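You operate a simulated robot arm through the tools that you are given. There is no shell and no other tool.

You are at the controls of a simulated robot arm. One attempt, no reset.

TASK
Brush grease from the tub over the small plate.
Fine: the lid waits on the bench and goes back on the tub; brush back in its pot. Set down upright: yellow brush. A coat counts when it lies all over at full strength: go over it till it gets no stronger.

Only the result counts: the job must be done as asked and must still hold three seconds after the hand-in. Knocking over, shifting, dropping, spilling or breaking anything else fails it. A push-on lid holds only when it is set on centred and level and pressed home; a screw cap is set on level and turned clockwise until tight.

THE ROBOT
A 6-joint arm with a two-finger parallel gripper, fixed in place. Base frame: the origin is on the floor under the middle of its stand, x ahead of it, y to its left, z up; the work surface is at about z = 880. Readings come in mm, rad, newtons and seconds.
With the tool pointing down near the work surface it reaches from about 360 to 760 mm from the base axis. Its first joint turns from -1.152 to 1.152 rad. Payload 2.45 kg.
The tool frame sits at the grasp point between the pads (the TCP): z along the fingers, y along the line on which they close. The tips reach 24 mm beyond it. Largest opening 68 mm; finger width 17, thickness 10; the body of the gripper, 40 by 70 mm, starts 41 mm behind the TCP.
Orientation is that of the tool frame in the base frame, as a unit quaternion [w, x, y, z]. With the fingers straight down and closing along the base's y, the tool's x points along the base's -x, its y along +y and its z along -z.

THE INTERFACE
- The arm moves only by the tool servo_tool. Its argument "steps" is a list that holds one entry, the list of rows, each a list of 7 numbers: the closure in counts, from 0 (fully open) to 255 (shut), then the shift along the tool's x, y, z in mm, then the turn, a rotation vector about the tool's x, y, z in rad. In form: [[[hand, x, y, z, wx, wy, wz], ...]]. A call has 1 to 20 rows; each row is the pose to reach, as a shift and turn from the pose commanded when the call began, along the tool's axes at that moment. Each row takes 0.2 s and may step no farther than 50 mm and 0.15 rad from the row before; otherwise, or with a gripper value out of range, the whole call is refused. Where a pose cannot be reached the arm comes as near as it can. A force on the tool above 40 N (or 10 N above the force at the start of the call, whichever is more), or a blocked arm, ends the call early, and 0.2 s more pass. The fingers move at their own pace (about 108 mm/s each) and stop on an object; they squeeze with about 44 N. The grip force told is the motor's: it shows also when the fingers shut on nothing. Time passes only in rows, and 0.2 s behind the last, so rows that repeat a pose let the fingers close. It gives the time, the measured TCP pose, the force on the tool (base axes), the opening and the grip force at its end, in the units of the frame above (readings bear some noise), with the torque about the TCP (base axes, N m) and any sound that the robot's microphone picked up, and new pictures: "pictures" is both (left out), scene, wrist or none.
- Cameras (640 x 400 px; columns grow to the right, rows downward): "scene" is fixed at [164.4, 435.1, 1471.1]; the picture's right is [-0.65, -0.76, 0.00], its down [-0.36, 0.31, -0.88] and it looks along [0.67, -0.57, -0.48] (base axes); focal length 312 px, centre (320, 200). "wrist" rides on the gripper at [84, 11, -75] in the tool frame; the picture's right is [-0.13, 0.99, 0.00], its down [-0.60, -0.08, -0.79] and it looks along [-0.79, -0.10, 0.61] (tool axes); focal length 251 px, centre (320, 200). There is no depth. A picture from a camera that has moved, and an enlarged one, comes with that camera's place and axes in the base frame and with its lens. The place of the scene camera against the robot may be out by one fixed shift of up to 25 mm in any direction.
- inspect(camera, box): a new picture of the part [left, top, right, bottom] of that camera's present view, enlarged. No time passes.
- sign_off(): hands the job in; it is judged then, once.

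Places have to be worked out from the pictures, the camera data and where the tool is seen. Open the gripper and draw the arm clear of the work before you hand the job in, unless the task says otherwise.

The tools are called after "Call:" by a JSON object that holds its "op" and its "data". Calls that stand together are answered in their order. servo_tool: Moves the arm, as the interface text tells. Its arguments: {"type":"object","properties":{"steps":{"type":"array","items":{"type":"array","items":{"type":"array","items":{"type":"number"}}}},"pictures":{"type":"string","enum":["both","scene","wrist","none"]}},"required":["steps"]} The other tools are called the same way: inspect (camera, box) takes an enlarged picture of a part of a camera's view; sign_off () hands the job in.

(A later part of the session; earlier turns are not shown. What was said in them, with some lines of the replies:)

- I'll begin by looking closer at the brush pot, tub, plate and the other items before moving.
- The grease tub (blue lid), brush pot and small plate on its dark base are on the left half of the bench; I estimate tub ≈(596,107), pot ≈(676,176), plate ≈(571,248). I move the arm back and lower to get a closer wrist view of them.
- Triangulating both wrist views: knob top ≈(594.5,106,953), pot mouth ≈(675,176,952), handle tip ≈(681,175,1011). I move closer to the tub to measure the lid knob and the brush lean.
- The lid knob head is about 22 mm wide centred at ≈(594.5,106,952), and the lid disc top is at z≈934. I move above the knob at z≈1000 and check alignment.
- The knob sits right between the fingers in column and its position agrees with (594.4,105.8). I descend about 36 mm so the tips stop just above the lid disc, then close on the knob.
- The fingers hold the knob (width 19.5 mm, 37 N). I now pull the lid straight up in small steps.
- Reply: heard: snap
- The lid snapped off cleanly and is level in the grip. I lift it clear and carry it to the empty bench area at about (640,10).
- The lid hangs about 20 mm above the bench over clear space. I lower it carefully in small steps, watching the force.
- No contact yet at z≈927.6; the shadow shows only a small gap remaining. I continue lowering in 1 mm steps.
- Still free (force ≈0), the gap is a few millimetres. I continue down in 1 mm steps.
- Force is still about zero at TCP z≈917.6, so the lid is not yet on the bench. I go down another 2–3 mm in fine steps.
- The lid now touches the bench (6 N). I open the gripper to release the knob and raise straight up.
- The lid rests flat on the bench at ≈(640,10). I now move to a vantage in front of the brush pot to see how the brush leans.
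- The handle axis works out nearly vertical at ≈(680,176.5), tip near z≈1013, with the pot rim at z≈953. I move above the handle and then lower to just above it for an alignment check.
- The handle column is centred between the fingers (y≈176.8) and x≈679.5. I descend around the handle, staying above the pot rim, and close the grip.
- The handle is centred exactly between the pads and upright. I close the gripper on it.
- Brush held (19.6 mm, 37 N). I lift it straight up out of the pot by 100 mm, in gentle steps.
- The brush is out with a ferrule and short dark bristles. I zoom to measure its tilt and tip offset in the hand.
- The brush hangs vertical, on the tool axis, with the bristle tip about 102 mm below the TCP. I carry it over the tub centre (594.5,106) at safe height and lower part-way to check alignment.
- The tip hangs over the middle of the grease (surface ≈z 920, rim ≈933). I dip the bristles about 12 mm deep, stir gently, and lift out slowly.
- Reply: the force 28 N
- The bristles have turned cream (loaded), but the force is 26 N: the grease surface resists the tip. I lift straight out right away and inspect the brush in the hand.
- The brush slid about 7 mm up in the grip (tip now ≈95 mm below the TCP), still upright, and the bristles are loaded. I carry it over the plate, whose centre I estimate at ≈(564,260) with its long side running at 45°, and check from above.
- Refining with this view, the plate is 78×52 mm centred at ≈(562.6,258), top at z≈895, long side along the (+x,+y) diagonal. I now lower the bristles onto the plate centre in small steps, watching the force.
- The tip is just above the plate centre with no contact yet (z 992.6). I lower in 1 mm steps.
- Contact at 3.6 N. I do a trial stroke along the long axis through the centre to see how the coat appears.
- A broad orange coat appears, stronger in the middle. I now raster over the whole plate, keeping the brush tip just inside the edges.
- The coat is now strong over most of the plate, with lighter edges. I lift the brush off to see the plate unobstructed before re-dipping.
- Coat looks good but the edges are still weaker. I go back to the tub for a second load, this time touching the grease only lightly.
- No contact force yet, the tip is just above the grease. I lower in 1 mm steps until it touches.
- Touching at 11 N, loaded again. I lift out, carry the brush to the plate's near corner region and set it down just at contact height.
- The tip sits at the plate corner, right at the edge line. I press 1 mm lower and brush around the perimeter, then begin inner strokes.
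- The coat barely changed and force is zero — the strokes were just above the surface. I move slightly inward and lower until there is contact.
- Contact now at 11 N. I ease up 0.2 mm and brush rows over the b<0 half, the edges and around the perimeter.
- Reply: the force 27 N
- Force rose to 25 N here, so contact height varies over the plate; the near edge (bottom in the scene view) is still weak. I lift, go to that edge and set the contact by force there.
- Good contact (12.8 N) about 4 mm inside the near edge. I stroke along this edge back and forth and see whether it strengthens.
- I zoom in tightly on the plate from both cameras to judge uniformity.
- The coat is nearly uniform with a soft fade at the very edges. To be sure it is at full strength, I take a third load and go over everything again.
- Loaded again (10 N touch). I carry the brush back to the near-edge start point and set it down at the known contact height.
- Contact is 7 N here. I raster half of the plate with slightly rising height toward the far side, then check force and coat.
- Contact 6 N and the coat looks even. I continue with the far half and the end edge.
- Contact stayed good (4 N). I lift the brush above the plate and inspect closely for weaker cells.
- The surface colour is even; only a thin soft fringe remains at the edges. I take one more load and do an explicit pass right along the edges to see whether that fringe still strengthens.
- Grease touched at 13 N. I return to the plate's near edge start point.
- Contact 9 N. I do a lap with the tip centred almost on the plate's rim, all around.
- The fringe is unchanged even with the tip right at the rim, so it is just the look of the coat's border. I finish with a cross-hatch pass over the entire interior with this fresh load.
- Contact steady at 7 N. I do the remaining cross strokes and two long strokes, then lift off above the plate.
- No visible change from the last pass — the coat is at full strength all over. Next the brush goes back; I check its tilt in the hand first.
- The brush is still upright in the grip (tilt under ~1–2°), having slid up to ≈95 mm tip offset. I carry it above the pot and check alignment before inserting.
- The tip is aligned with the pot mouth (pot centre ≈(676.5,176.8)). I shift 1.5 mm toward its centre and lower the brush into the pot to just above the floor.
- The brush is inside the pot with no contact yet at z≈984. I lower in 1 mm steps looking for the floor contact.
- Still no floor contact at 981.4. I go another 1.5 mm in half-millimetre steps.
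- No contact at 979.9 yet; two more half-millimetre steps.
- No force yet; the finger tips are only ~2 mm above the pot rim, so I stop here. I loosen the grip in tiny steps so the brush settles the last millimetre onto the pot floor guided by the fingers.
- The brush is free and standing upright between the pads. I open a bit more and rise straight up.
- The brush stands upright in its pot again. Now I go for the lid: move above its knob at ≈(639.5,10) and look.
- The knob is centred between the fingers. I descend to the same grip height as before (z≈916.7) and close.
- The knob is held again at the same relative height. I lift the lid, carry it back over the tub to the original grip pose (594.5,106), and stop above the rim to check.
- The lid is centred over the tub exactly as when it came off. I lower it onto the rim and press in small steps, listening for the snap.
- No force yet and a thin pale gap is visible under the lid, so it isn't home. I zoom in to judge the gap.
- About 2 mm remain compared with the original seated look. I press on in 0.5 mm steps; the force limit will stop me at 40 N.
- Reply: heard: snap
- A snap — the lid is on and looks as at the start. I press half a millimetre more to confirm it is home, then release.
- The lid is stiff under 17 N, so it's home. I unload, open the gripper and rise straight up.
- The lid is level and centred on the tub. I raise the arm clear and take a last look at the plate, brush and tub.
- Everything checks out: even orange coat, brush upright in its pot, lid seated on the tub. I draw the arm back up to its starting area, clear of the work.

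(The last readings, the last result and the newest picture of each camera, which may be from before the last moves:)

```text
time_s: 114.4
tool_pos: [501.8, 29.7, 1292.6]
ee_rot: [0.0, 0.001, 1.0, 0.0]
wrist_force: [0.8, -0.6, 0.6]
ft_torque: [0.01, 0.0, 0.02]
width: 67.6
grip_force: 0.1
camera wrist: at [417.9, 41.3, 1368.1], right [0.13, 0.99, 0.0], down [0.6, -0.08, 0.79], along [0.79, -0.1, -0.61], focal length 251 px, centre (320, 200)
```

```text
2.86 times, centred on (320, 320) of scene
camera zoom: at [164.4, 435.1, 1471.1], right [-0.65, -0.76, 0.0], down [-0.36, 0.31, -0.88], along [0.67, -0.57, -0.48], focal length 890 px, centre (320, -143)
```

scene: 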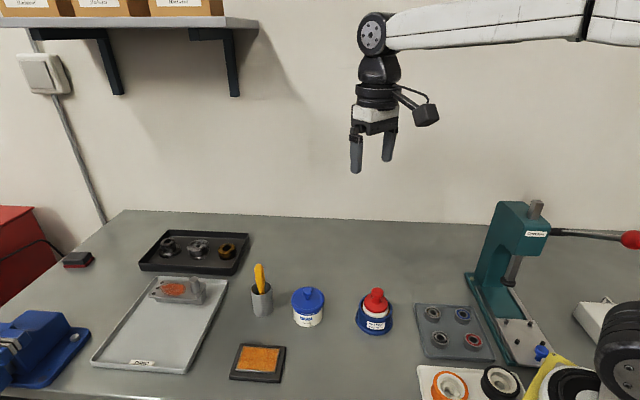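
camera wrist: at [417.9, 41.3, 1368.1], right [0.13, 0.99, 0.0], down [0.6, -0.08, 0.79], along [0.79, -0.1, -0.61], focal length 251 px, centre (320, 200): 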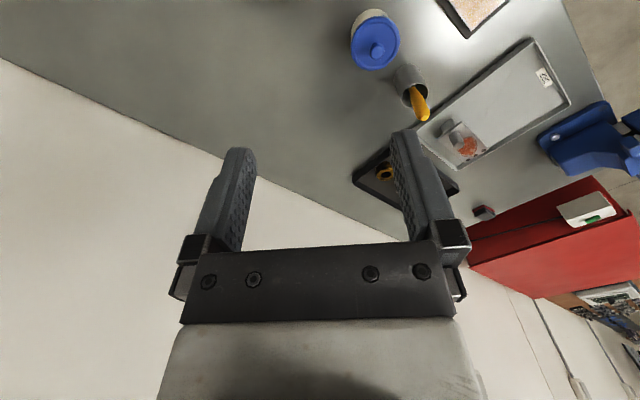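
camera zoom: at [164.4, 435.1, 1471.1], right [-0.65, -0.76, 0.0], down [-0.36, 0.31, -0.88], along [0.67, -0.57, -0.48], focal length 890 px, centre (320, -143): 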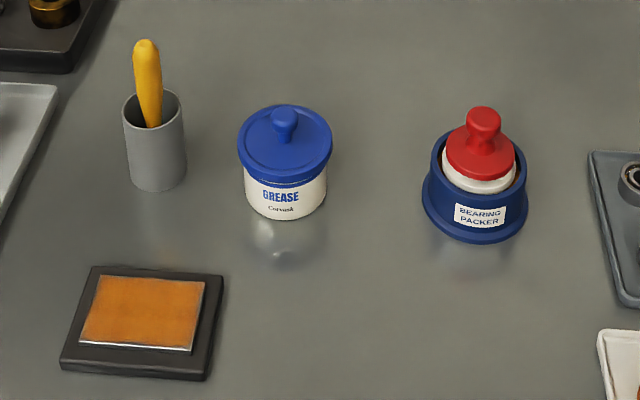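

The final view matches the starting layout: brush upright in its pot, lid seated on the tub, plate coated evenly, nothing displaced, and the arm is clear with the gripper open. I hand the job in.

Call:
{"op": "sign_off", "data": {}}

```text
The job is handed in.
```

I brushed grease over the whole small plate, put the brush back in its pot and the lid back on the tub, and handed the job in. I haven't seen the verdict.

- **Coat:** I loaded the brush four times and went over the plate until the last pass made no visible difference. A thin pale fringe stayed at the very edges even with the brush run right along them. I took it for how the coat's border is drawn, not a thin spot.
- **Lid:** It waited on the bench while I worked. I heard it snap when I pressed it back on, and it stayed firm under about 17 N. It sits level and centred.
- **Brush:** It stands upright in its pot, as it did at the start. I released it from about a millimetre above the pot floor so the fingers would clear the rim.
- **Everything else:** The final pictures show the bench laid out as it was at the start. The gripper is open and the arm is back near its starting position, clear of the work.

On the first dip I pressed too hard on the grease, about 26 N, and the brush slid 7 to 10 mm up in the grip. I used a lighter touch after that. On the plate the force peaked at about 25 N once, and the plate did not move.
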